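You operate a simulated robot arm through the tools that you are given. There is no shell and no other tool.

Carry out the task below with a simulated robot arm. There is one attempt and no reset: what you move stays moved.

JOB
The router has hung: switch it off and on, wait for green, choose input 3.
Fine: shut the router's glass door after; leave the television on.

It is judged by the outcome, as a careful person would: the job done as asked, and still so three seconds after it is handed in. It fails if anything else is knocked over, pushed out of place, dropped, spilled or broken.

ROBOT AND FRAMES
A 6-joint arm with a two-finger gripper, fixed in place. Base frame: the origin is on the floor under the middle of its stand, x ahead of it, y to its left, z up. Lengths are in m, angles in degrees, forces in N, time in s.
It reaches about 1.572 m from its shoulder. Its first joint turns from -166.0 to 166.0 degrees. Payload 2.45 kg.
The tool frame sits at the grasp point between the pads (the TCP): z along the fingers, y along the line on which they close. The tips reach 0.02 m beyond it. The gripper opens to 0.14 m; its body begins 0.168 m behind the TCP.
Orientation is that of the tool frame in the base frame, as [roll, pitch, yaw] about the fixed x, y, z axes, in that order (R = Rz(yaw) Ry(pitch) Rx(roll)). With the fingers straight down and closing along the base's y, the tool's x points along the base's -x, its y along +y and its z along -z.

CONTROLS
- The arm moves only by the tool servo_tool. Its argument "rows" is a list of rows, each a list of 2 entries, a list of its own where there are three numbers: the shift along the tool's x, y, z in m, then the turn, a rotation vector about the tool's x, y, z in degrees. In form: [[[x, y, z], [wx, wy, wz]], ...]. A call has 1 to 20 rows; each row shifts and turns the commanded pose from where the row before left it, along the tool's axes as they then stand. "claw" is the opening in per cent of the stroke, from 0 (shut) to 100 (fully open), set as the call begins (left out, the last holds). Rows are played at 5 a second. More than 0.05 m and 8.6 degrees between two rows, or a gripper value outside its range, and nothing of the call is played. A pose out of reach is approached as far as the arm can. The call stops where the force on the tool passes 90 N (or 10 N more than at its start, if that is more) or the arm is blocked; 0.2 s more then pass. Each finger travels about 0.045 m/s and halts on what it meets, pressing with about 24 N; the grip force reading is that of the motor and also rises with nothing between the fingers. The clock runs only during rows and for 0.2 s after the last one: add rows that do not move to give the fingers time. It gives the time, the measured TCP pose, the force on the tool (base axes), the opening and the grip force at its end, in the units of the frame above (readings bear some noise), with the torque about the TCP (base axes, N m) and any sound that the robot's microphone picked up.
- Cameras (640 x 400 px; columns grow to the right, rows downward): "scene" is fixed at [0.2192, 0.4985, 1.1941]; the picture's right is [-0.51, -0.86, 0.00], its down [-0.44, 0.26, -0.86] and it looks along [0.74, -0.44, -0.51] (base axes); focal length 269 px, centre (320, 200). "wrist" rides on the gripper at [0.078, 0.011, -0.209] in the tool frame; the picture's right is [-0.14, 0.99, 0.00], its down [-0.92, -0.13, -0.37] and it looks along [-0.36, -0.05, 0.93] (tool axes); focal length 280 px, centre (320, 200). There is no depth. A picture from a camera that has moved, and an enlarged one, comes with that camera's place and axes in the base frame and with its lens.
- snapshot(camera): a new picture of that camera. The clock stands still meanwhile.
- inspect(camera, box): a new picture of the part [left, top, right, bottom] of that camera's present view, enlarged. The clock stands still meanwhile.
- finish_job(): hands the job in; it is judged then, once.

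Places have to be worked out from the pictures, the camera data and where the tool is seen. Open the gripper and draw the arm clear of the work before you hand the job in, unless the task says otherwise.

The tools are called after ">>>" by a JSON object that holds its "method" and its "body". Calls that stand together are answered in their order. servo_tool: Moves the arm, as the interface text tells. Its arguments: {"type":"object","properties":{"rows":{"type":"array","items":{"type":"array"}},"claw":{"type":"number"}},"required":["rows"]} The other tools are called the same way: snapshot (camera) takes a picture; inspect (camera, box) takes an enlarged picture of a part of a camera's view; finish_job () hands the job in.

At the start:

```text
time_s: 0.0
eef_pos: [0.6835, -0.008, 1.0709]
orientation: [180.0, 0.1, 179.9]
ft_force: [-0.3, 0.4, 0.2]
torque: [0.03, -0.01, -0.01]
width: 0.14
gripper_force: 0.0
```

scene: 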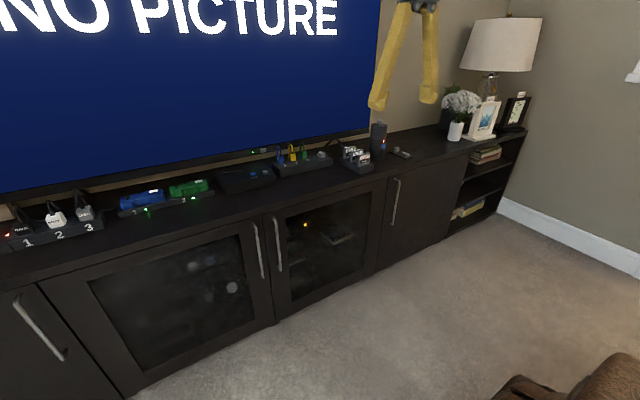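
wrist: 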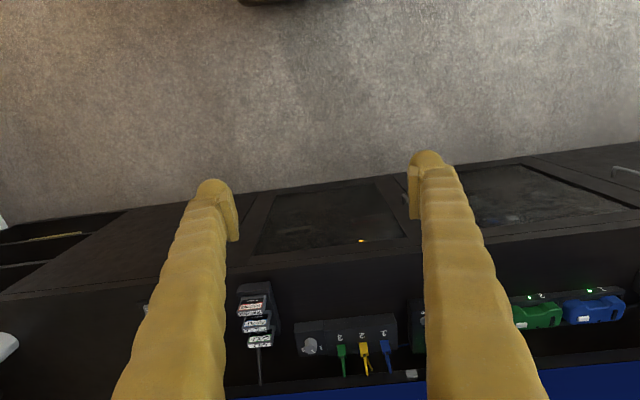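

I'll start by looking more closely at both views to identify the devices on the cabinet and behind the glass doors.

>>> {"method": "inspect", "body": {"camera": "scene", "box": [220, 120, 420, 245]}}

>>> {"method": "inspect", "body": {"camera": "scene", "box": [0, 160, 220, 298]}}

>>> {"method": "inspect", "body": {"camera": "scene", "box": [240, 180, 420, 292]}}

>>> {"method": "inspect", "body": {"camera": "wrist", "box": [220, 270, 440, 400]}}

```text
3.20 times, centred on (320, 182) of scene
camera zoom: at [0.2192, 0.4985, 1.1941], right [-0.51, -0.86, 0.0], down [-0.44, 0.26, -0.86], along [0.74, -0.44, -0.51], focal length 861 px, centre (320, 256)
```

zoom: 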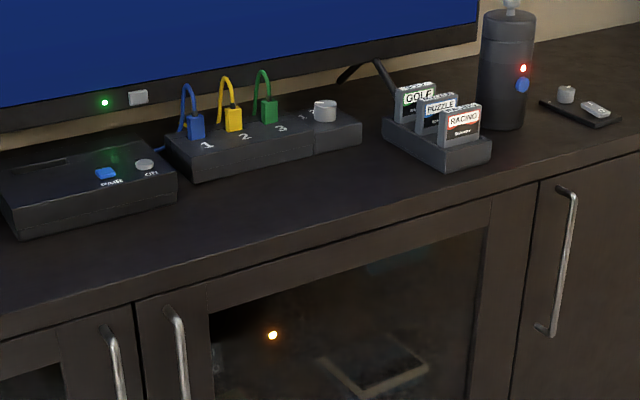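

```text
2.90 times, centred on (110, 229) of scene
camera zoom: at [0.2192, 0.4985, 1.1941], right [-0.51, -0.86, 0.0], down [-0.44, 0.26, -0.86], along [0.74, -0.44, -0.51], focal length 780 px, centre (929, 116)
```

zoom: 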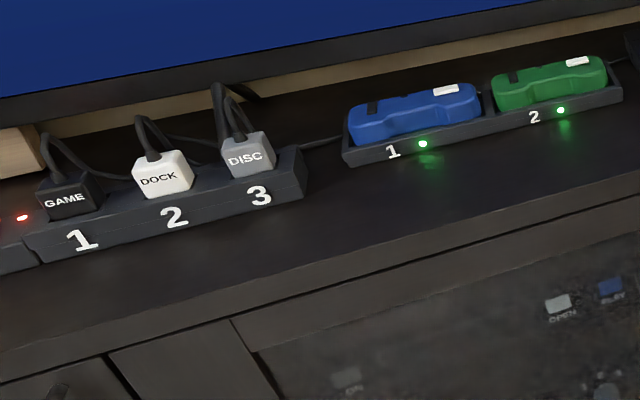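

```text
3.56 times, centred on (330, 236) of scene
camera zoom: at [0.2192, 0.4985, 1.1941], right [-0.51, -0.86, 0.0], down [-0.44, 0.26, -0.86], along [0.74, -0.44, -0.51], focal length 957 px, centre (284, 72)
```

zoom: 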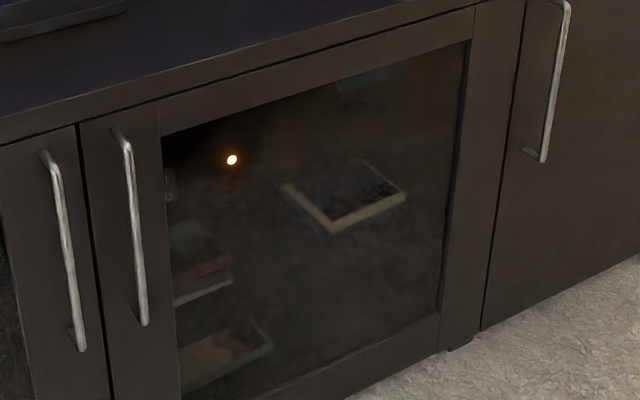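

```text
2.91 times, centred on (330, 335) of wrist
camera zoom: at [0.6042, 0.0046, 1.2799], right [0.14, 0.99, 0.0], down [0.92, -0.13, 0.37], along [0.37, -0.05, -0.93], focal length 816 px, centre (291, -193)
```

zoom: 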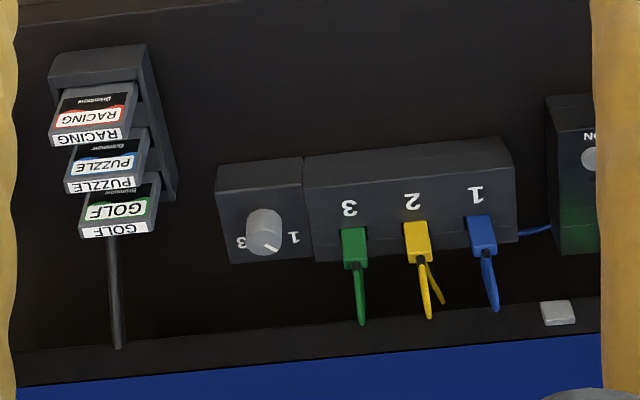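

The selector box with the knob triangulates to about [1.22, -0.11, 0.74], the cabinet front is near x≈1.0, and an amber light sits behind the right glass door, which is probably the router. I'll lower the tool and pitch it up so the wrist camera looks at the cabinet front.

>>> {"method": "servo_tool", "body": {"rows": [[[0, 0, 0.05], [0, 0, 0]], [[0, 0, 0.05], [0, 0, 0]], [[0, 0, 0.05], [0, 0, 0]], [[0, 0, 0.05], [0, 0, 0]], [[0, 0, 0], [0, -8.5, 0]], [[0, 0, 0], [0, -8.5, 0]], [[0, 0, 0], [0, -8.5, 0]], [[0, 0, 0], [0, -8.5, 0]], [[0, 0, 0], [0, -8.5, 0]]]}}

```text
time_s: 2.0
eef_pos: [0.6833, -0.0068, 0.8707]
orientation: [180.0, 42.7, 179.8]
ft_force: [-1.2, 0.1, 0.2]
torque: [-0.01, -0.01, 0.01]
width: 0.1401
gripper_force: 0.1
```

The tool is now at [0.683, -0.007, 0.871], pitched about 43°. I'll take pictures to see the cabinet from here.

>>> {"method": "snapshot", "body": {"camera": "wrist"}}

>>> {"method": "snapshot", "body": {"camera": "scene"}}

```text
taken
camera wrist: at [0.4838, 0.0045, 0.9717], right [0.1, 0.99, 0.09], down [0.43, -0.13, 0.9], along [0.9, -0.05, -0.44], focal length 280 px, centre (320, 200)
```

wrist: 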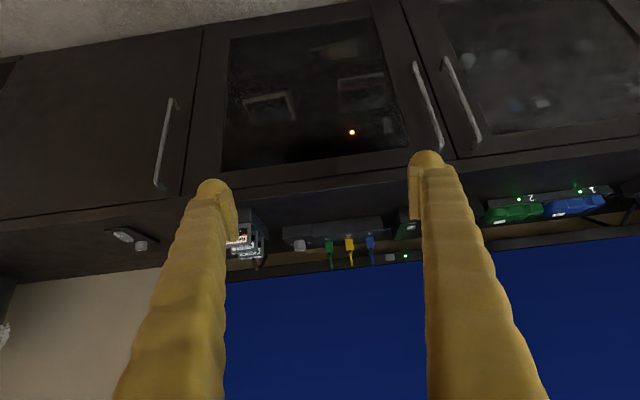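

```text
taken
```

scene: 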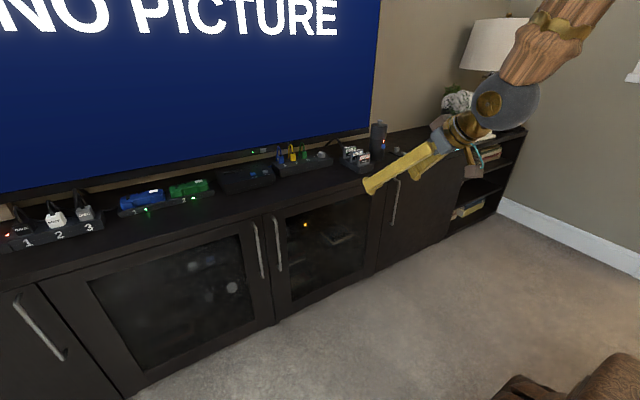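

The wrist picture is upside-down but shows the glass door with the amber light. I'll enlarge the area behind the glass.

>>> {"method": "inspect", "body": {"camera": "wrist", "box": [200, 0, 500, 188]}}

>>> {"method": "inspect", "body": {"camera": "wrist", "box": [300, 60, 440, 148]}}

>>> {"method": "inspect", "body": {"camera": "wrist", "box": [220, 200, 440, 338]}}

>>> {"method": "inspect", "body": {"camera": "scene", "box": [0, 190, 120, 265]}}

```text
2.13 times, centred on (350, 94) of wrist
camera zoom: at [0.4838, 0.0045, 0.9717], right [0.1, 0.99, 0.09], down [0.43, -0.13, 0.9], along [0.9, -0.05, -0.44], focal length 597 px, centre (256, 426)
```

zoom: 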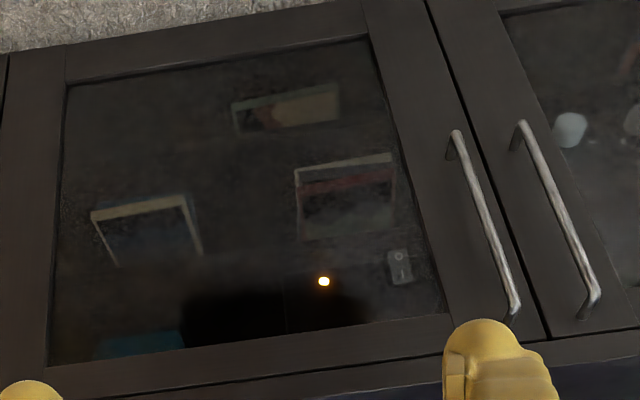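

```text
4.55 times, centred on (370, 104) of wrist
camera zoom: at [0.4838, 0.0045, 0.9717], right [0.1, 0.99, 0.09], down [0.43, -0.13, 0.9], along [0.9, -0.05, -0.44], focal length 1274 px, centre (93, 636)
```

zoom: 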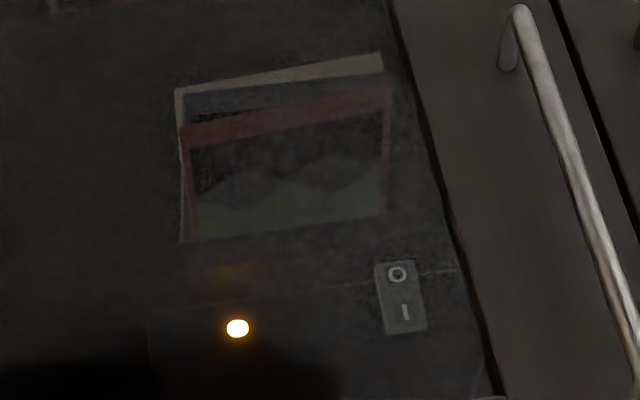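

```text
2.90 times, centred on (330, 269) of wrist
camera zoom: at [0.4838, 0.0045, 0.9717], right [0.1, 0.99, 0.09], down [0.43, -0.13, 0.9], along [0.9, -0.05, -0.44], focal length 813 px, centre (291, 0)
```

zoom: 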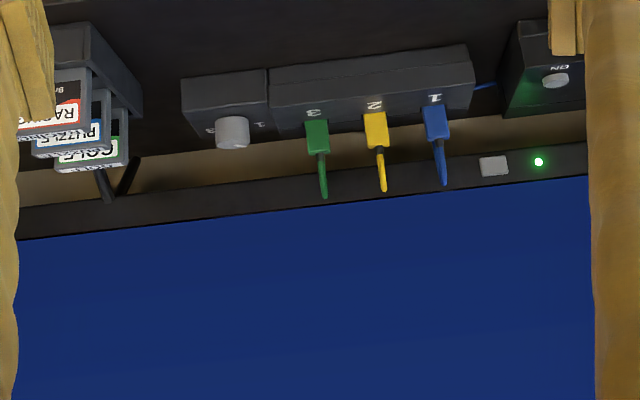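

```text
5.33 times, centred on (60, 228) of scene
camera zoom: at [0.2192, 0.4985, 1.1941], right [-0.51, -0.86, 0.0], down [-0.44, 0.26, -0.86], along [0.74, -0.44, -0.51], focal length 1435 px, centre (1707, 53)
```

zoom: 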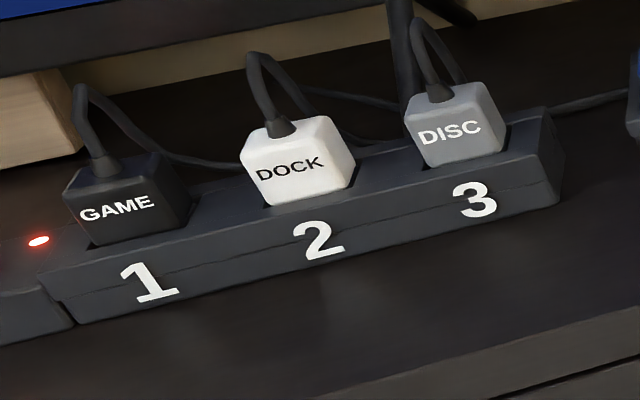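

The router's front carries an amber LED at about [1.06, 0.07, 0.51] and an O/I rocker at about [1.05, 0.16, 0.515], with "I" up and "O" down. The door handle is a vertical bar at x≈0.97, y≈0.236, z 0.41–0.64, and the neighbouring handle is at y≈0.306. I'll move to a pre-grasp pose with the fingers only partly open, so they clear the neighbouring handle.

>>> {"method": "servo_tool", "body": {"rows": [[[0, 0, 0], [0, -8.5, 0]], [[0, 0, 0], [0, -8.5, 0]], [[0, 0, 0], [0, -8.5, 0]], [[0.0271, 0.0296, 0.0267], [0, 0, 0]], [[0.0271, 0.0296, 0.0267], [0, 0, 0]], [[0.0271, 0.0296, 0.0267], [0, 0, 0]], [[0.0271, 0.0296, 0.0267], [0, 0, 0]], [[0.0271, 0.0296, 0.0267], [0, 0, 0]], [[0.0271, 0.0296, 0.0267], [0, 0, 0]], [[0.0271, 0.0296, 0.0267], [0, 0, 0]], [[0.0271, 0.0296, 0.0267], [0, 0, 0]], [[0, 0, 0], [0, 0, 0]]], "claw": 32}}

>>> {"method": "snapshot", "body": {"camera": "wrist"}}

>>> {"method": "snapshot", "body": {"camera": "scene"}}

```text
time_s: 4.6
eef_pos: [0.9017, 0.2278, 0.6175]
orientation: [-180.0, 68.2, 180.0]
ft_force: [0.2, 0.1, 0.4]
torque: [0.0, 0.0, -0.03]
width: 0.0451
gripper_force: 0.0
out of reach, approached as far as the arm can: row 1, 2, 3
```

```text
taken
camera wrist: at [0.6792, 0.2396, 0.6233], right [0.05, 0.99, 0.13], down [0.0, -0.13, 0.99], along [1.0, -0.05, -0.01], focal length 280 px, centre (320, 200)
```

wrist: 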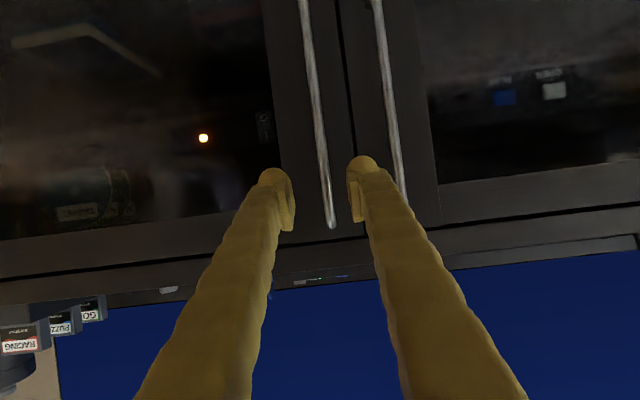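

```text
taken
```

scene: 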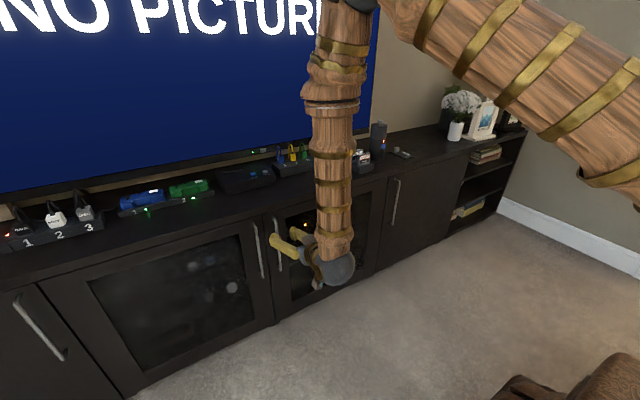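

The arm reached [0.902, 0.228, 0.618] with a 0.045 m opening, and the door handle at y≈0.231 lies between the two finger tips. I'll move down and forward so the handle sits between the pads at z≈0.55.

>>> {"method": "servo_tool", "body": {"rows": [[[0.0196, 0.0015, 0.01], [0, 0, 0]], [[0.0196, 0.0012, 0.02], [0, 0, 0]], [[0, 0, 0.027], [0, 0, 0]], [[0, 0, 0.0269], [0, 0, 0]], [[0, 0, 0], [0, 0, 0]]]}}

>>> {"method": "snapshot", "body": {"camera": "wrist"}}

>>> {"method": "snapshot", "body": {"camera": "scene"}}

```text
time_s: 5.8
eef_pos: [0.9643, 0.2307, 0.5508]
orientation: [180.0, 68.1, 180.0]
ft_force: [-0.7, 0.3, 0.9]
torque: [0.01, 0.0, 0.02]
width: 0.0448
gripper_force: 0.1
```

```text
taken
camera wrist: at [0.74, 0.2421, 0.5569], right [0.05, 0.99, 0.13], down [0.0, -0.13, 0.99], along [1.0, -0.05, -0.01], focal length 280 px, centre (320, 200)
```

wrist: 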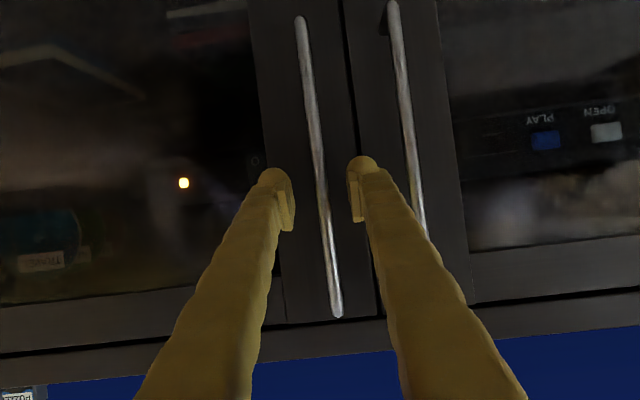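

```text
taken
```

scene: 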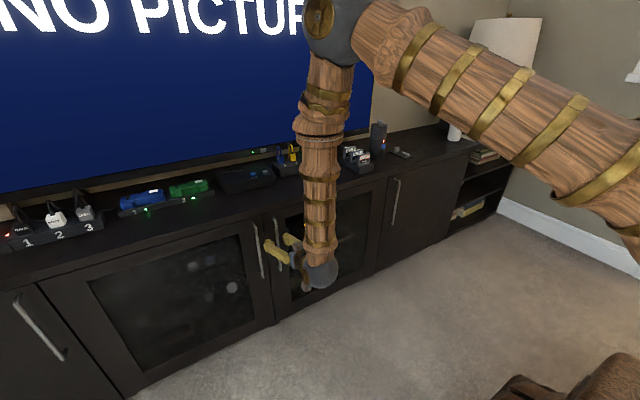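

The TCP is at [0.964, 0.231, 0.551] with no contact force. I'll check how deep the handle sits between the fingers before closing.

>>> {"method": "inspect", "body": {"camera": "scene", "box": [230, 200, 350, 275]}}

>>> {"method": "inspect", "body": {"camera": "wrist", "box": [240, 120, 440, 245]}}

```text
5.33 times, centred on (290, 238) of scene
camera zoom: at [0.2192, 0.4985, 1.1941], right [-0.51, -0.86, 0.0], down [-0.44, 0.26, -0.86], along [0.74, -0.44, -0.51], focal length 1435 px, centre (480, 0)
```

zoom: 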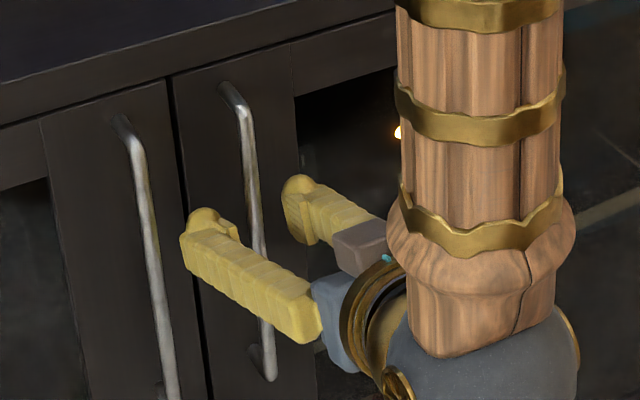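

```text
3.20 times, centred on (340, 182) of wrist
camera zoom: at [0.74, 0.2421, 0.5569], right [0.05, 0.99, 0.13], down [0.0, -0.13, 0.99], along [1.0, -0.05, -0.01], focal length 897 px, centre (256, 256)
```

zoom: 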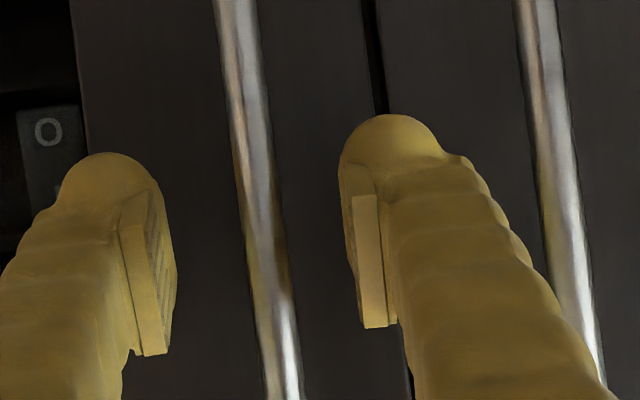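

The handle runs between the two pads and the finger tips are just short of the door face. I'll go 7 mm deeper, then close on the handle.

>>> {"method": "servo_tool", "body": {"rows": [[[-0.0026, 0, 0.0065], [0, 0, 0]], [[0, 0, 0], [0, 0, 0]]]}}

>>> {"method": "servo_tool", "body": {"rows": [[[0, 0, 0], [0, 0, 0]], [[0, 0, 0], [0, 0, 0]], [[0, 0, 0], [0, 0, 0]], [[0, 0, 0], [0, 0, 0]], [[0, 0, 0], [0, 0, 0]]], "claw": 0}}

>>> {"method": "inspect", "body": {"camera": "scene", "box": [230, 200, 350, 275]}}

>>> {"method": "inspect", "body": {"camera": "wrist", "box": [240, 120, 440, 245]}}

```text
time_s: 6.4
eef_pos: [0.9704, 0.2301, 0.5507]
orientation: [-179.8, 68.0, 179.9]
ft_force: [-0.9, 0.0, -0.1]
torque: [-0.01, -0.02, 0.01]
width: 0.0446
gripper_force: 0.0
```

```text
time_s: 7.6
eef_pos: [0.9692, 0.2325, 0.5515]
orientation: [180.0, 68.1, -179.9]
ft_force: [-2.1, 40.3, -5.9]
torque: [0.64, 0.09, -0.03]
width: 0.006
gripper_force: 34.5
```

```text
5.33 times, centred on (290, 238) of scene
camera zoom: at [0.2192, 0.4985, 1.1941], right [-0.51, -0.86, 0.0], down [-0.44, 0.26, -0.86], along [0.74, -0.44, -0.51], focal length 1435 px, centre (480, 0)
```

zoom: 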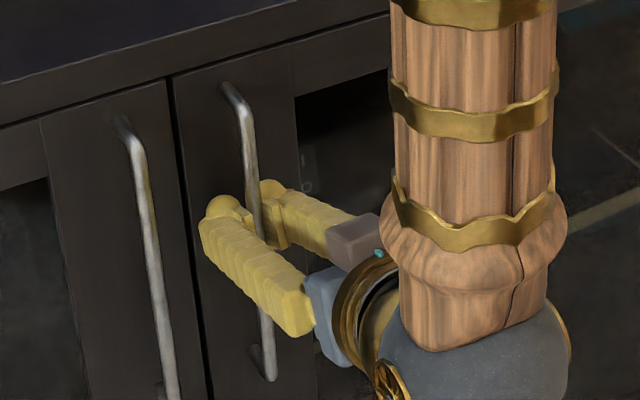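

```text
3.20 times, centred on (340, 182) of wrist
camera zoom: at [0.7465, 0.2434, 0.5565], right [0.05, 0.99, 0.13], down [0.0, -0.13, 0.99], along [1.0, -0.05, -0.01], focal length 897 px, centre (256, 256)
```

zoom: 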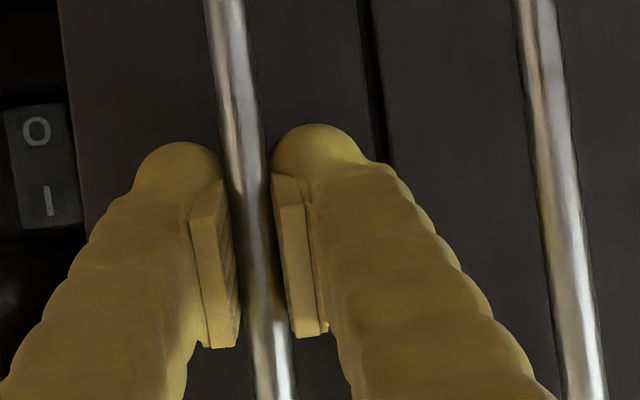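

The grip holds the handle (34 N grip reading); the 40 N sideways force means the handle lies about 2–3 mm further toward +y. I'll relieve that offset and start pulling along the hinge arc, with the hinge near y≈-0.33 and a radius of about 0.565 m, 10° first.

>>> {"method": "servo_tool", "body": {"rows": [[[0, 0.0025, 0], [0, 0, 0]], [[0.0046, -0.0009, -0.0114], [-1.16, 0, -0.466]], [[0.0046, -0.001, -0.0114], [-1.16, 0, -0.466]], [[0.0092, -0.0023, -0.0228], [-2.32, 0, -0.932]], [[0.0092, -0.0023, -0.0228], [-2.32, 0, -0.932]], [[0.0092, -0.0023, -0.0228], [-2.32, 0, -0.932]], [[0, 0, 0], [0, 0, 0]]]}}

>>> {"method": "snapshot", "body": {"camera": "scene"}}

>>> {"method": "snapshot", "body": {"camera": "wrist"}}

```text
time_s: 9.2
eef_pos: [0.8713, 0.2181, 0.5514]
orientation: [180.0, 68.1, -170.0]
ft_force: [-5.7, 20.6, 10.0]
torque: [0.28, 0.23, -0.03]
width: 0.0064
gripper_force: 34.2
```

```text
taken
```

scene: 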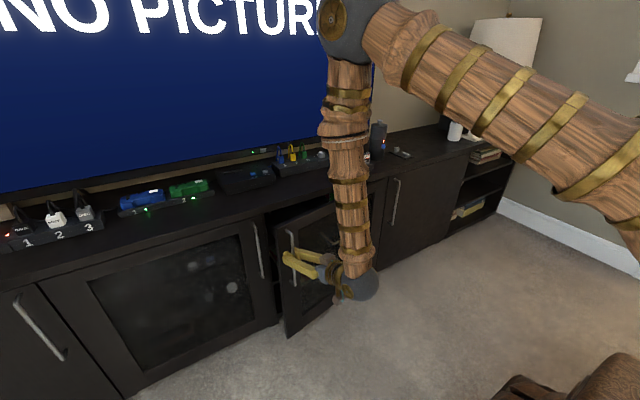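

```text
taken
camera wrist: at [0.6502, 0.1907, 0.5564], right [-0.12, 0.98, 0.13], down [0.02, -0.13, 0.99], along [0.99, 0.12, -0.01], focal length 280 px, centre (320, 200)
```

wrist: 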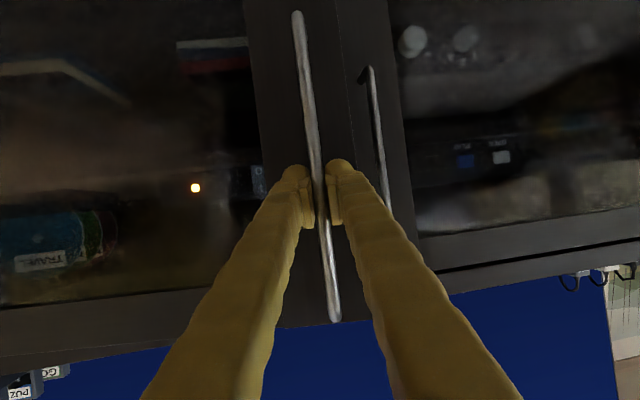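

The door is opening with the grip and the forces are small. I'll continue along the arc for another 15°, checking that the arm can still reach.

>>> {"method": "servo_tool", "body": {"rows": [[[0.0092, -0.0013, -0.0228], [-2.32, 0, -0.932]], [[0.0092, -0.0023, -0.0228], [-2.32, 0, -0.932]], [[0.0092, -0.0023, -0.0228], [-2.32, 0, -0.932]], [[0.0092, -0.0023, -0.0228], [-2.32, 0, -0.932]], [[0.0092, -0.0023, -0.0228], [-2.32, 0, -0.932]], [[0.0092, -0.0023, -0.0228], [-2.32, 0, -0.932]], [[0, 0, 0], [0, 0, 0]]]}}

>>> {"method": "snapshot", "body": {"camera": "scene"}}

>>> {"method": "snapshot", "body": {"camera": "wrist"}}

```text
time_s: 10.8
eef_pos: [0.7344, 0.1643, 0.5489]
orientation: [180.0, 68.1, -155.2]
ft_force: [-15.0, 26.5, 23.2]
torque: [0.28, 0.48, -0.09]
width: 0.006
gripper_force: 34.3
```

```text
taken
```

scene: 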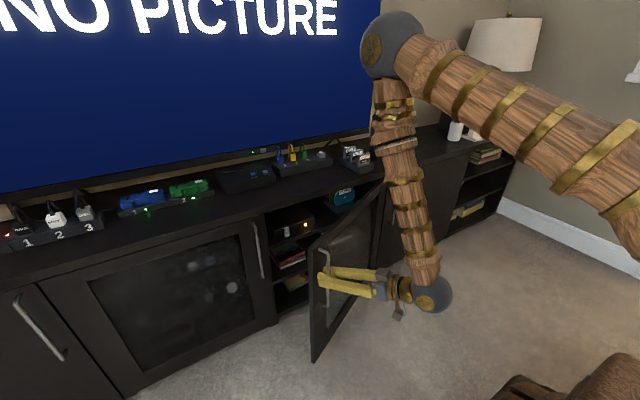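

```text
taken
camera wrist: at [0.5271, 0.0811, 0.5548], right [-0.37, 0.92, 0.13], down [0.06, -0.12, 0.99], along [0.93, 0.38, -0.01], focal length 280 px, centre (320, 200)
```

wrist: 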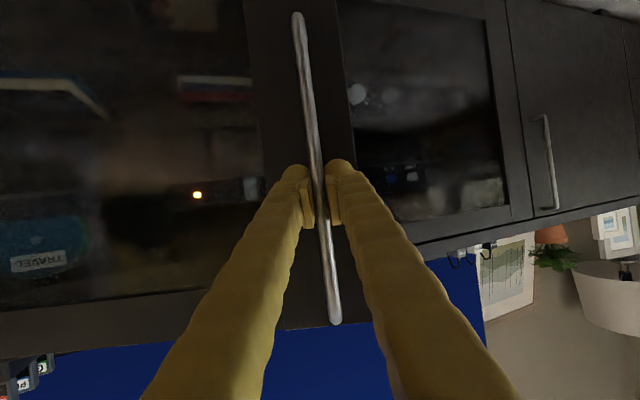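

The door is at about 25° and tracking the expected arc well. I'll continue another 15° in the same way.

>>> {"method": "servo_tool", "body": {"rows": [[[0.0092, -0.0013, -0.0228], [-2.32, 0, -0.932]], [[0.0092, -0.0013, -0.0228], [-2.32, 0, -0.932]], [[0.0092, -0.0023, -0.0228], [-2.32, 0, -0.932]], [[0.0092, -0.0023, -0.0228], [-2.32, 0, -0.932]], [[0.0092, -0.0023, -0.0228], [-2.32, 0, -0.932]], [[0.0092, -0.0023, -0.0228], [-2.32, 0, -0.932]], [[0, 0, 0], [0, 0, 0]]]}}

>>> {"method": "snapshot", "body": {"camera": "scene"}}

```text
time_s: 12.4
eef_pos: [0.6154, 0.0792, 0.5477]
orientation: [179.2, 68.2, -140.3]
ft_force: [-49.1, 50.6, 28.1]
torque: [0.63, 0.66, -0.18]
width: 0.0067
gripper_force: 34.4
out of reach, approached as far as the arm can: row 6
```

```text
taken
```

scene: 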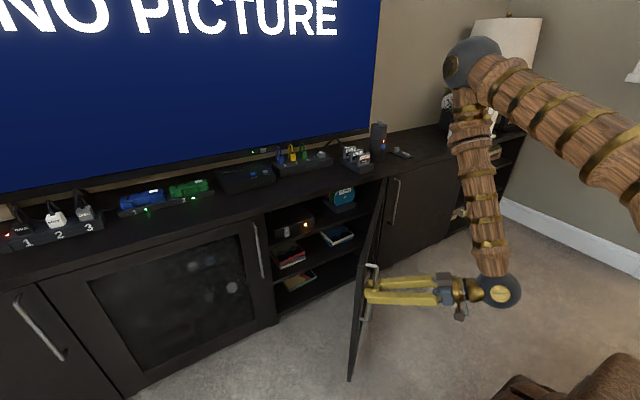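

The door is about 40° open and the arm is near its inner reach limit, so I'll stop pulling here. I'll open the fingers enough to release the bar and tilt the fingers downward, so I can back away.

>>> {"method": "servo_tool", "body": {"rows": [[[0, 0, 0], [0, 0, 0]], [[0, 0, 0], [0, 0, 0]], [[0, 0, 0], [0, 0, 0]], [[0, 0, 0], [0, 0, 0]]], "claw": 45}}

>>> {"method": "inspect", "body": {"camera": "scene", "box": [320, 200, 540, 338]}}

>>> {"method": "snapshot", "body": {"camera": "wrist"}}

```text
time_s: 13.4
eef_pos: [0.6173, 0.0758, 0.5478]
orientation: [179.7, 68.2, -140.0]
ft_force: [0.3, 0.2, -0.3]
torque: [0.0, -0.01, 0.03]
width: 0.0629
gripper_force: 0.0
```

```text
2.90 times, centred on (430, 269) of scene
camera zoom: at [0.2192, 0.4985, 1.1941], right [-0.51, -0.86, 0.0], down [-0.44, 0.26, -0.86], along [0.74, -0.44, -0.51], focal length 780 px, centre (1, 0)
```

zoom: 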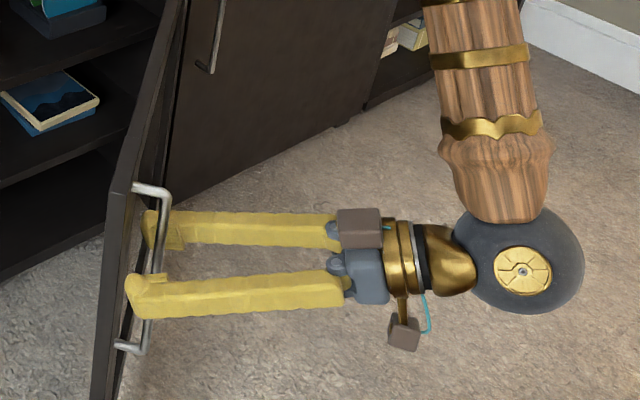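

```text
taken
camera wrist: at [0.4403, -0.0587, 0.5525], right [-0.6, 0.79, 0.13], down [0.08, -0.1, 0.99], along [0.8, 0.6, -0.01], focal length 280 px, centre (320, 200)
```

wrist: 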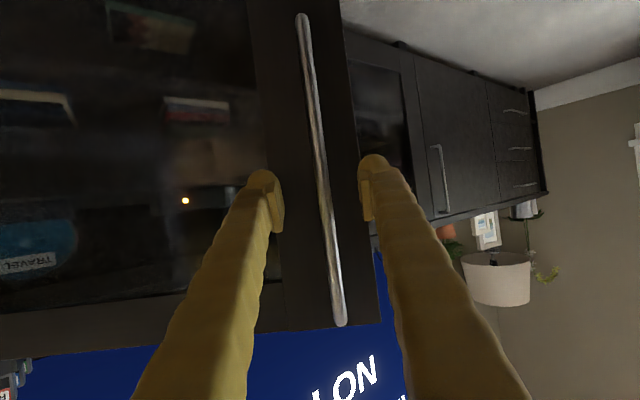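

The fingers are open around the bar with no contact force. I'll tilt the fingers downward, back away 6 cm horizontally, then rise above the door top.

>>> {"method": "servo_tool", "body": {"rows": [[[0, 0, 0], [0, 8, 0]], [[0, 0, 0], [0, 8, 0]], [[0, 0, 0], [0, 8, 0]], [[0.0216, 0, -0.0208], [0, 0, 0]], [[0.0216, 0, -0.0208], [0, 0, 0]], [[-0.0347, 0, -0.036], [0, 0, 0]], [[-0.0347, 0, -0.036], [0, 0, 0]], [[-0.0347, 0, -0.036], [0, 0, 0]], [[-0.0347, 0, -0.036], [0, 0, 0]], [[-0.0347, 0, -0.036], [0, 0, 0]]]}}

>>> {"method": "snapshot", "body": {"camera": "scene"}}

>>> {"method": "snapshot", "body": {"camera": "wrist"}}

```text
time_s: 15.6
eef_pos: [0.6465, 0.016, 0.7716]
orientation: [179.9, 43.9, -140.3]
ft_force: [-0.8, -0.5, 0.5]
torque: [-0.01, 0.0, 0.0]
width: 0.0631
gripper_force: 0.0
out of reach, approached as far as the arm can: row 1, 2, 4, 5, 6, 7, 8
```

```text
taken
```

scene: 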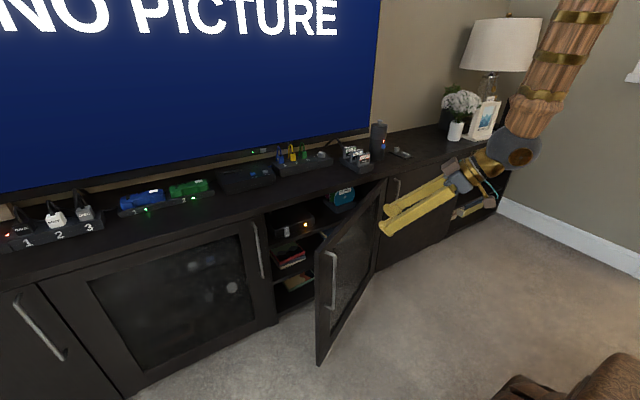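

```text
taken
camera wrist: at [0.4857, -0.1038, 0.8667], right [-0.56, 0.82, 0.1], down [0.39, 0.16, 0.91], along [0.73, 0.54, -0.41], focal length 280 px, centre (320, 200)
```

wrist: 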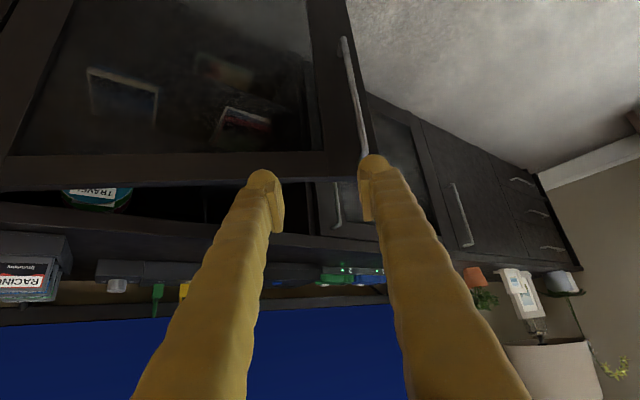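

The door stays about 30° open; my retreat nudged it a little. Next I'll turn the fingers straight down, close them, and move over to the inside of the door at a safe height.

>>> {"method": "servo_tool", "body": {"rows": [[[0, 0, 0], [0, 8.5, 0]], [[0, 0, 0], [0, 8.5, 0]], [[0, 0, 0], [0, 8.5, 0]], [[0, 0, 0], [0, 8.5, 0]], [[0, 0, 0], [0, 8.5, 0]], [[0, 0, 0], [0, 1.4, 0]], [[-0.0446, -0.01, 0], [0, 0, 0]], [[-0.0446, -0.01, 0], [0, 0, 0]], [[-0.0446, -0.01, 0], [0, 0, 0]], [[-0.0446, -0.01, 0], [0, 0, 0]], [[-0.0446, -0.01, 0], [0, 0, 0]], [[0, 0, 0], [0, 0, 0]]], "claw": 0}}

>>> {"method": "snapshot", "body": {"camera": "scene"}}

>>> {"method": "snapshot", "body": {"camera": "wrist"}}

```text
time_s: 18.2
eef_pos: [0.8234, 0.1117, 0.7578]
orientation: [177.2, 9.8, -140.1]
ft_force: [0.1, 0.0, 0.6]
torque: [-0.02, 0.0, -0.01]
width: 0.0
gripper_force: 24.0
out of reach, approached as far as the arm can: row 5, 7, 8, 9, 10
```

```text
taken
```

scene: 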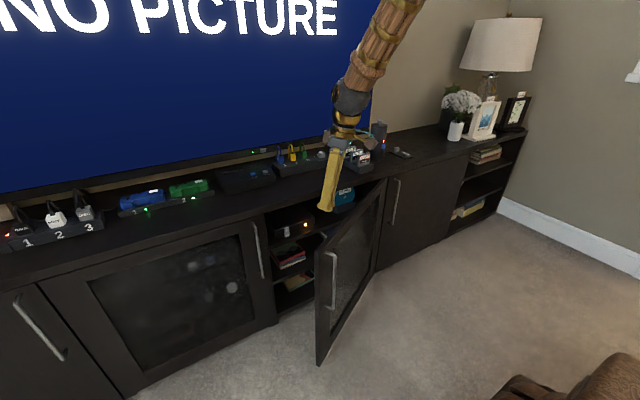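

```text
taken
camera wrist: at [0.7368, 0.0418, 0.9526], right [-0.54, 0.84, 0.07], down [0.74, 0.43, 0.51], along [0.4, 0.33, -0.86], focal length 280 px, centre (320, 200)
```

wrist: 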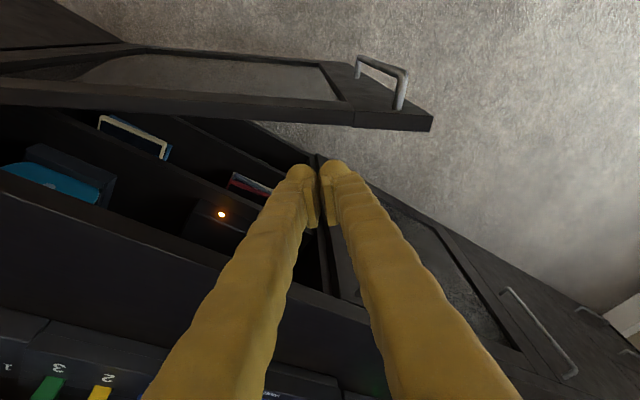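

The tool is inside the doorway at [0.823, 0.112, 0.758]. The door's top edge is at z≈0.687 and it stands about 27° open. I'll go closer to the hinge above the doorway, lower the closed fingers behind the glass door's frame, and then push it further open.

>>> {"method": "servo_tool", "body": {"rows": [[[0.005, -0.0419, -0.0009], [0, 0, 0]], [[0.005, -0.0419, -0.0009], [0, 0, 0]], [[0.005, -0.0419, -0.0009], [0, 0, 0]], [[0.005, -0.0419, -0.0009], [0, 0, 0]], [[0, 0, 0], [0, 0, 0]]]}}

>>> {"method": "snapshot", "body": {"camera": "wrist"}}

>>> {"method": "inspect", "body": {"camera": "scene", "box": [260, 120, 460, 245]}}

```text
time_s: 19.4
eef_pos: [0.914, -0.0308, 0.7469]
orientation: [177.1, 10.3, -140.2]
ft_force: [0.0, 0.4, 0.2]
torque: [0.0, -0.01, -0.01]
width: 0.0
gripper_force: 23.4
out of reach, approached as far as the arm can: row 2, 3, 4
```

```text
taken
camera wrist: at [0.8252, -0.1029, 0.9388], right [-0.54, 0.84, 0.07], down [0.74, 0.43, 0.52], along [0.41, 0.33, -0.85], focal length 280 px, centre (320, 200)
```

wrist: 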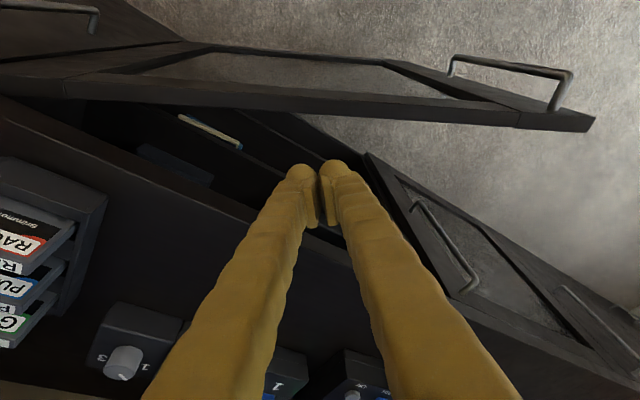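

```text
3.20 times, centred on (360, 182) of scene
camera zoom: at [0.2192, 0.4985, 1.1941], right [-0.51, -0.86, 0.0], down [-0.44, 0.26, -0.86], along [0.74, -0.44, -0.51], focal length 861 px, centre (192, 256)
```

zoom: 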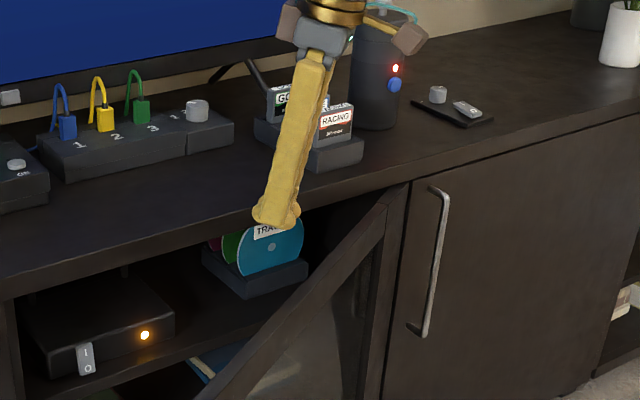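

The closed fingers hang above the doorway at [0.914, -0.031, 0.747], between the cabinet edge and the open door. The scene view shows the router and its I/O rocker clearly. I'll lower the fingers straight down about 13 cm behind the door.

>>> {"method": "servo_tool", "body": {"rows": [[[0.0063, -0.0017, 0.0344], [0, 0, 0]], [[0.0063, -0.0017, 0.0344], [0, 0, 0]], [[0.0063, -0.0017, 0.0344], [0, 0, 0]], [[0.0045, -0.0012, 0.0246], [0, 0, 0]], [[0, 0, 0], [0, 0, 0]]]}}

>>> {"method": "snapshot", "body": {"camera": "wrist"}}

>>> {"method": "snapshot", "body": {"camera": "scene"}}

```text
time_s: 20.6
eef_pos: [0.9114, -0.0346, 0.6189]
orientation: [177.7, 9.2, -140.1]
ft_force: [-0.4, 0.8, -0.9]
torque: [0.0, 0.0, 0.05]
width: 0.0
gripper_force: 23.6
```

```text
taken
camera wrist: at [0.8245, -0.1018, 0.8133], right [-0.54, 0.84, 0.06], down [0.74, 0.44, 0.51], along [0.4, 0.32, -0.86], focal length 280 px, centre (320, 200)
```

wrist: 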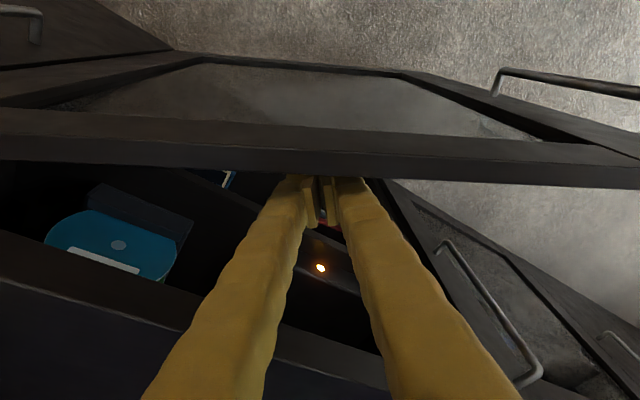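

```text
taken
```

scene: 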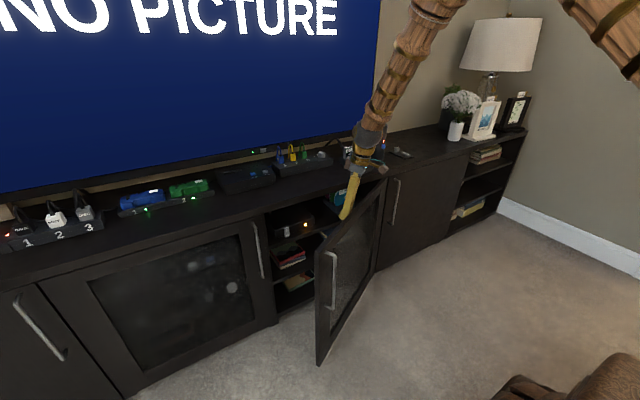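

The fingers are behind the door at [0.911, -0.035, 0.619] with no contact. I'll sweep them along an arc about the hinge to push the door further open.

>>> {"method": "servo_tool", "body": {"rows": [[[0.0209, 0.0071, -0.0031], [0, 0, 0]], [[0.0209, 0.0071, -0.0031], [0, 0, 0]], [[0.0261, 0.0046, -0.0041], [0, 0, 0]], [[0.0261, 0.0046, -0.0041], [0, 0, 0]], [[0.0265, 0, -0.0043], [0, 0, 0]], [[0.0265, 0, -0.0043], [0, 0, 0]], [[0, 0, 0], [0, 0, 0]]]}}

>>> {"method": "snapshot", "body": {"camera": "scene"}}

>>> {"method": "snapshot", "body": {"camera": "wrist"}}

```text
time_s: 22.2
eef_pos: [0.7801, -0.1106, 0.6179]
orientation: [177.7, 9.2, -140.2]
ft_force: [-0.3, -0.1, 0.0]
torque: [-0.04, 0.01, 0.0]
width: 0.0
gripper_force: 23.8
```

```text
taken
```

scene: 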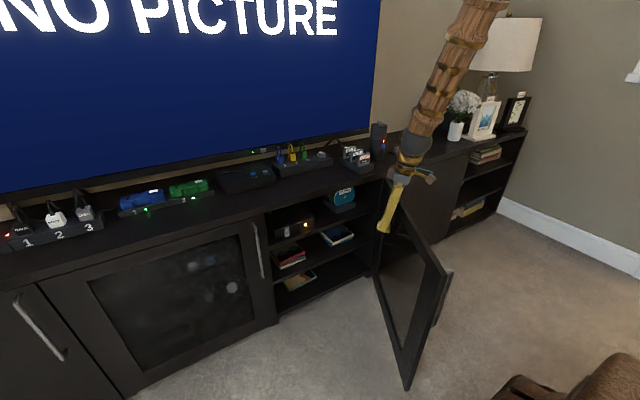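

```text
taken
camera wrist: at [0.694, -0.1782, 0.8118], right [-0.54, 0.84, 0.06], down [0.74, 0.44, 0.51], along [0.4, 0.32, -0.86], focal length 280 px, centre (320, 200)
```

wrist: 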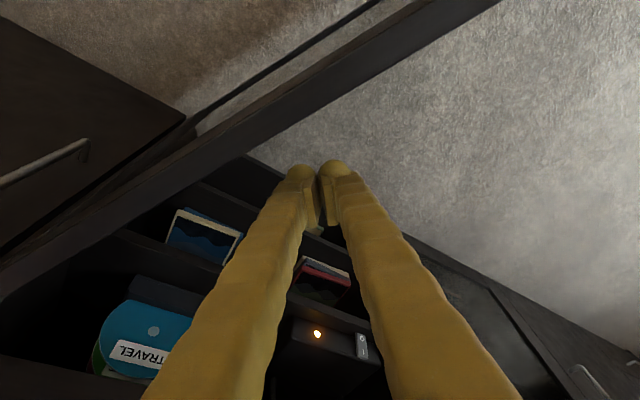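

The door swung freely and now stands about 60° open, which gives good access. I'll inspect the router and its rocker closely from both cameras.

>>> {"method": "inspect", "body": {"camera": "scene", "box": [250, 180, 370, 255]}}

>>> {"method": "inspect", "body": {"camera": "wrist", "box": [280, 300, 400, 375]}}

```text
5.33 times, centred on (310, 218) of scene
camera zoom: at [0.2192, 0.4985, 1.1941], right [-0.51, -0.86, 0.0], down [-0.44, 0.26, -0.86], along [0.74, -0.44, -0.51], focal length 1435 px, centre (373, 107)
```

zoom: 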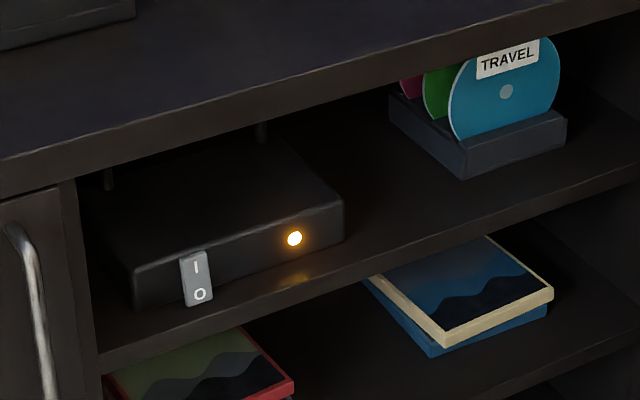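

```text
5.33 times, centred on (340, 338) of wrist
camera zoom: at [0.694, -0.1782, 0.8118], right [-0.54, 0.84, 0.06], down [0.74, 0.44, 0.51], along [0.4, 0.32, -0.86], focal length 1495 px, centre (213, -533)
```

zoom: 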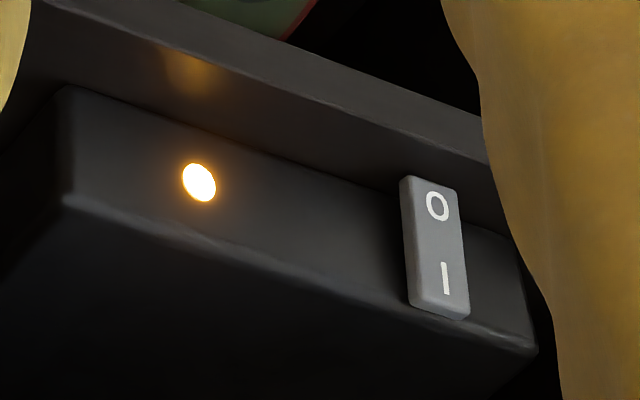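

The rocker centre triangulates to (1.050, 0.162, 0.5155), about 2 cm wide and 4.5 cm tall. "I" is at the top and currently pressed in; "O" is at the bottom. I'll raise the tool clear of the door and move it in front of the router, turning the yaw back to straight ahead.

>>> {"method": "servo_tool", "body": {"rows": [[[-0.0058, 0.0014, -0.0355], [0, 0, 0]], [[-0.0058, 0.0014, -0.0355], [0, 0, 0]], [[-0.0058, 0.0014, -0.0355], [0, 0, 0]], [[-0.0058, 0.0014, -0.0355], [0, 0, 0]], [[-0.0058, 0.0014, -0.0355], [0, 0, 0]], [[-0.0325, 0.029, 0.0064], [0, 0, 0]], [[-0.0325, 0.029, 0.0064], [0, 0, 0]], [[-0.0325, 0.029, 0.0064], [0, 0, 0]], [[-0.0325, 0.029, 0.0064], [0, 0, 0]], [[-0.0325, 0.029, 0.0064], [0, 0, 0]], [[-0.0325, 0.029, 0.0064], [0, 0, 0]], [[0, 0, 0], [0, 0, 0]]]}}

>>> {"method": "snapshot", "body": {"camera": "scene"}}

```text
time_s: 24.8
eef_pos: [0.8143, 0.1494, 0.79]
orientation: [176.7, 10.3, -140.2]
ft_force: [-0.9, -0.6, -0.2]
torque: [-0.06, 0.01, 0.03]
width: 0.0
gripper_force: 24.1
out of reach, approached as far as the arm can: row 9, 10, 11
```

```text
taken
```

scene: 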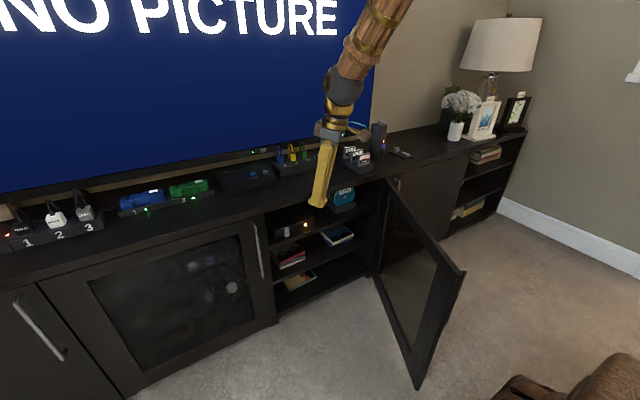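

The tool is at [0.814, 0.149, 0.790] and the door is still open. I'll rotate the yaw straight ahead and pitch the fingers up toward horizontal.

>>> {"method": "servo_tool", "body": {"rows": [[[0, 0, 0], [1.28, -0.32, 7.9]], [[0, 0, 0], [1.28, -0.32, 7.9]], [[0, 0, 0], [1.28, -0.32, 7.9]], [[0, 0, 0], [1.28, -0.32, 7.9]], [[0, 0, 0], [1.28, -0.32, 7.9]], [[0, 0, 0], [0, -8.5, 0]], [[0, 0, 0], [0, -8.5, 0]], [[0, 0, 0], [0, -8.5, 0]], [[0, 0, 0], [0, -8.5, 0]], [[0, 0, 0], [0, -8.5, 0]], [[0, 0, 0], [0, -8.5, 0]], [[0, 0, 0], [0, -8, 0]], [[0, 0, 0], [0, 0, 0]]]}}

>>> {"method": "snapshot", "body": {"camera": "scene"}}

>>> {"method": "snapshot", "body": {"camera": "wrist"}}

```text
time_s: 27.6
eef_pos: [0.8411, 0.1249, 0.8219]
orientation: [-167.8, 65.7, -167.9]
ft_force: [-0.2, 0.1, 0.5]
torque: [-0.04, 0.03, 0.01]
width: 0.0
gripper_force: 23.5
out of reach, approached as far as the arm can: row 1, 2, 3, 4, 5, 7, 8, 9, 10, 11, 12
```

```text
taken
```

scene: 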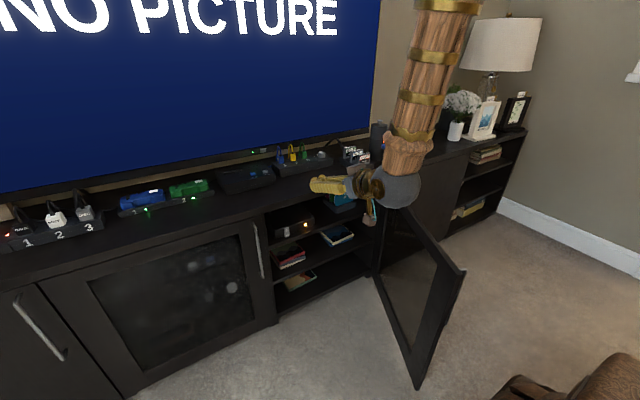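

```text
taken
camera wrist: at [0.6177, 0.1331, 0.8332], right [0.04, 1.0, 0.04], down [0.04, -0.04, 1.0], along [1.0, -0.04, -0.04], focal length 280 px, centre (320, 200)
```

wrist: 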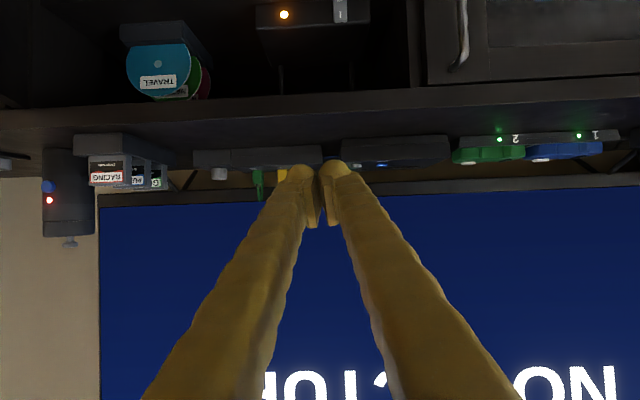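

The tool axis now points at (0.915, -0.02, -0.40), close to what I want, with a 5° roll to correct. I'll correct the roll and go down in front of the router, staying outside the cabinet.

>>> {"method": "servo_tool", "body": {"rows": [[[0, 0, 0], [0, 0, 5.4]], [[0.0402, 0.0062, 0.0212], [0, 0, 0]], [[0.0402, 0.0062, 0.0212], [0, 0, 0]], [[0.0402, 0.0062, 0.0212], [0, 0, 0]], [[0.0402, 0.0062, 0.0212], [0, 0, 0]], [[0.0402, 0.0062, 0.0212], [0, 0, 0]], [[0.0402, 0.0062, 0.0212], [0, 0, 0]], [[0, 0, 0], [0, 0, 0]]]}}

>>> {"method": "snapshot", "body": {"camera": "scene"}}

>>> {"method": "snapshot", "body": {"camera": "wrist"}}

```text
time_s: 29.4
eef_pos: [0.9027, 0.134, 0.5814]
orientation: [-160.1, 64.0, -161.0]
ft_force: [-0.1, 0.0, -0.2]
torque: [-0.01, -0.02, -0.01]
width: 0.0
gripper_force: 23.4
out of reach, approached as far as the arm can: row 1, 2, 3, 4, 5, 6
```

```text
taken
```

scene: 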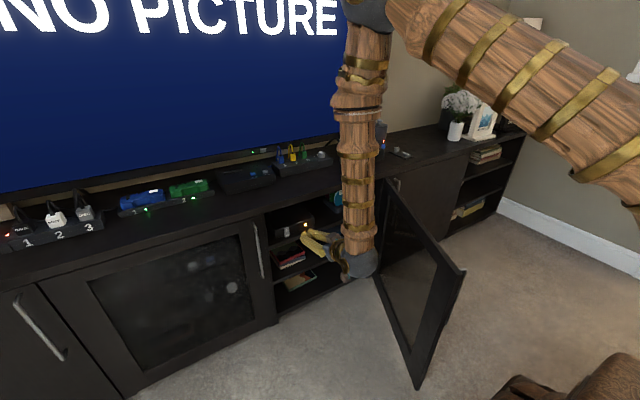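

```text
taken
camera wrist: at [0.6794, 0.1429, 0.5955], right [0.04, 1.0, -0.02], down [0.05, 0.02, 1.0], along [1.0, -0.04, -0.05], focal length 280 px, centre (320, 200)
```

wrist: 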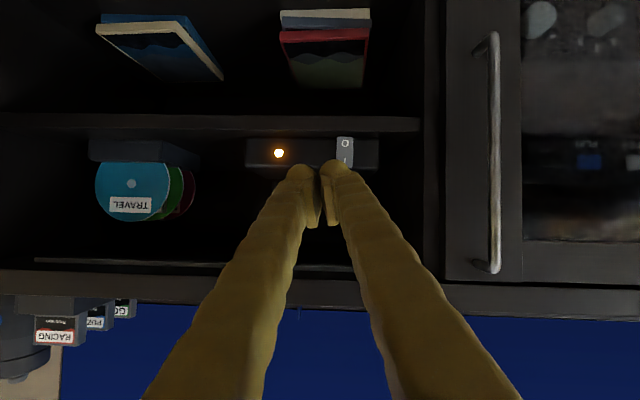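

The camera is level and the router's rocker is just ahead of the finger tips; the reach limits shifted the TCP to [0.903, 0.134, 0.581]. I'll advance toward a point about 5 cm in front of the rocker and check again.

>>> {"method": "servo_tool", "body": {"rows": [[[0.0026, 0.0116, 0.0314], [0, 0, 0]], [[0.0026, 0.0116, 0.0314], [0, 0, 0]], [[0.0026, 0.0116, 0.0314], [0, 0, 0]], [[0, 0, 0], [0, 0, 4.7]], [[0, 0, 0], [0, 0, 4.7]], [[0, 0, 0], [0, 0, 0]]]}}

>>> {"method": "snapshot", "body": {"camera": "wrist"}}

>>> {"method": "inspect", "body": {"camera": "scene", "box": [250, 180, 410, 280]}}

```text
time_s: 30.8
eef_pos: [0.9878, 0.1646, 0.5324]
orientation: [-164.4, 64.6, -165.7]
ft_force: [0.5, -0.2, -0.1]
torque: [0.0, -0.02, 0.02]
width: 0.0002
gripper_force: 24.4
out of reach, approached as far as the arm can: row 4, 5
```

```text
taken
camera wrist: at [0.7652, 0.1774, 0.5461], right [0.06, 1.0, 0.01], down [0.05, -0.01, 1.0], along [1.0, -0.06, -0.05], focal length 280 px, centre (320, 200)
```

wrist: 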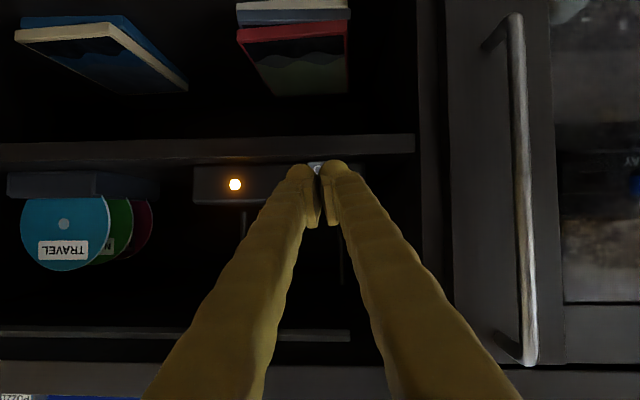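

```text
4.00 times, centred on (330, 230) of scene
camera zoom: at [0.2192, 0.4985, 1.1941], right [-0.51, -0.86, 0.0], down [-0.44, 0.26, -0.86], along [0.74, -0.44, -0.51], focal length 1077 px, centre (280, 80)
```

zoom: 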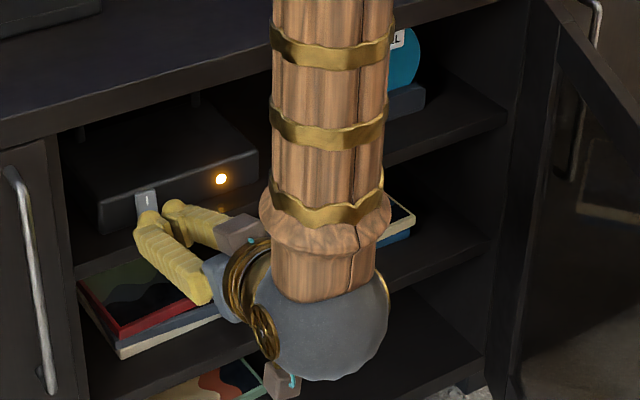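

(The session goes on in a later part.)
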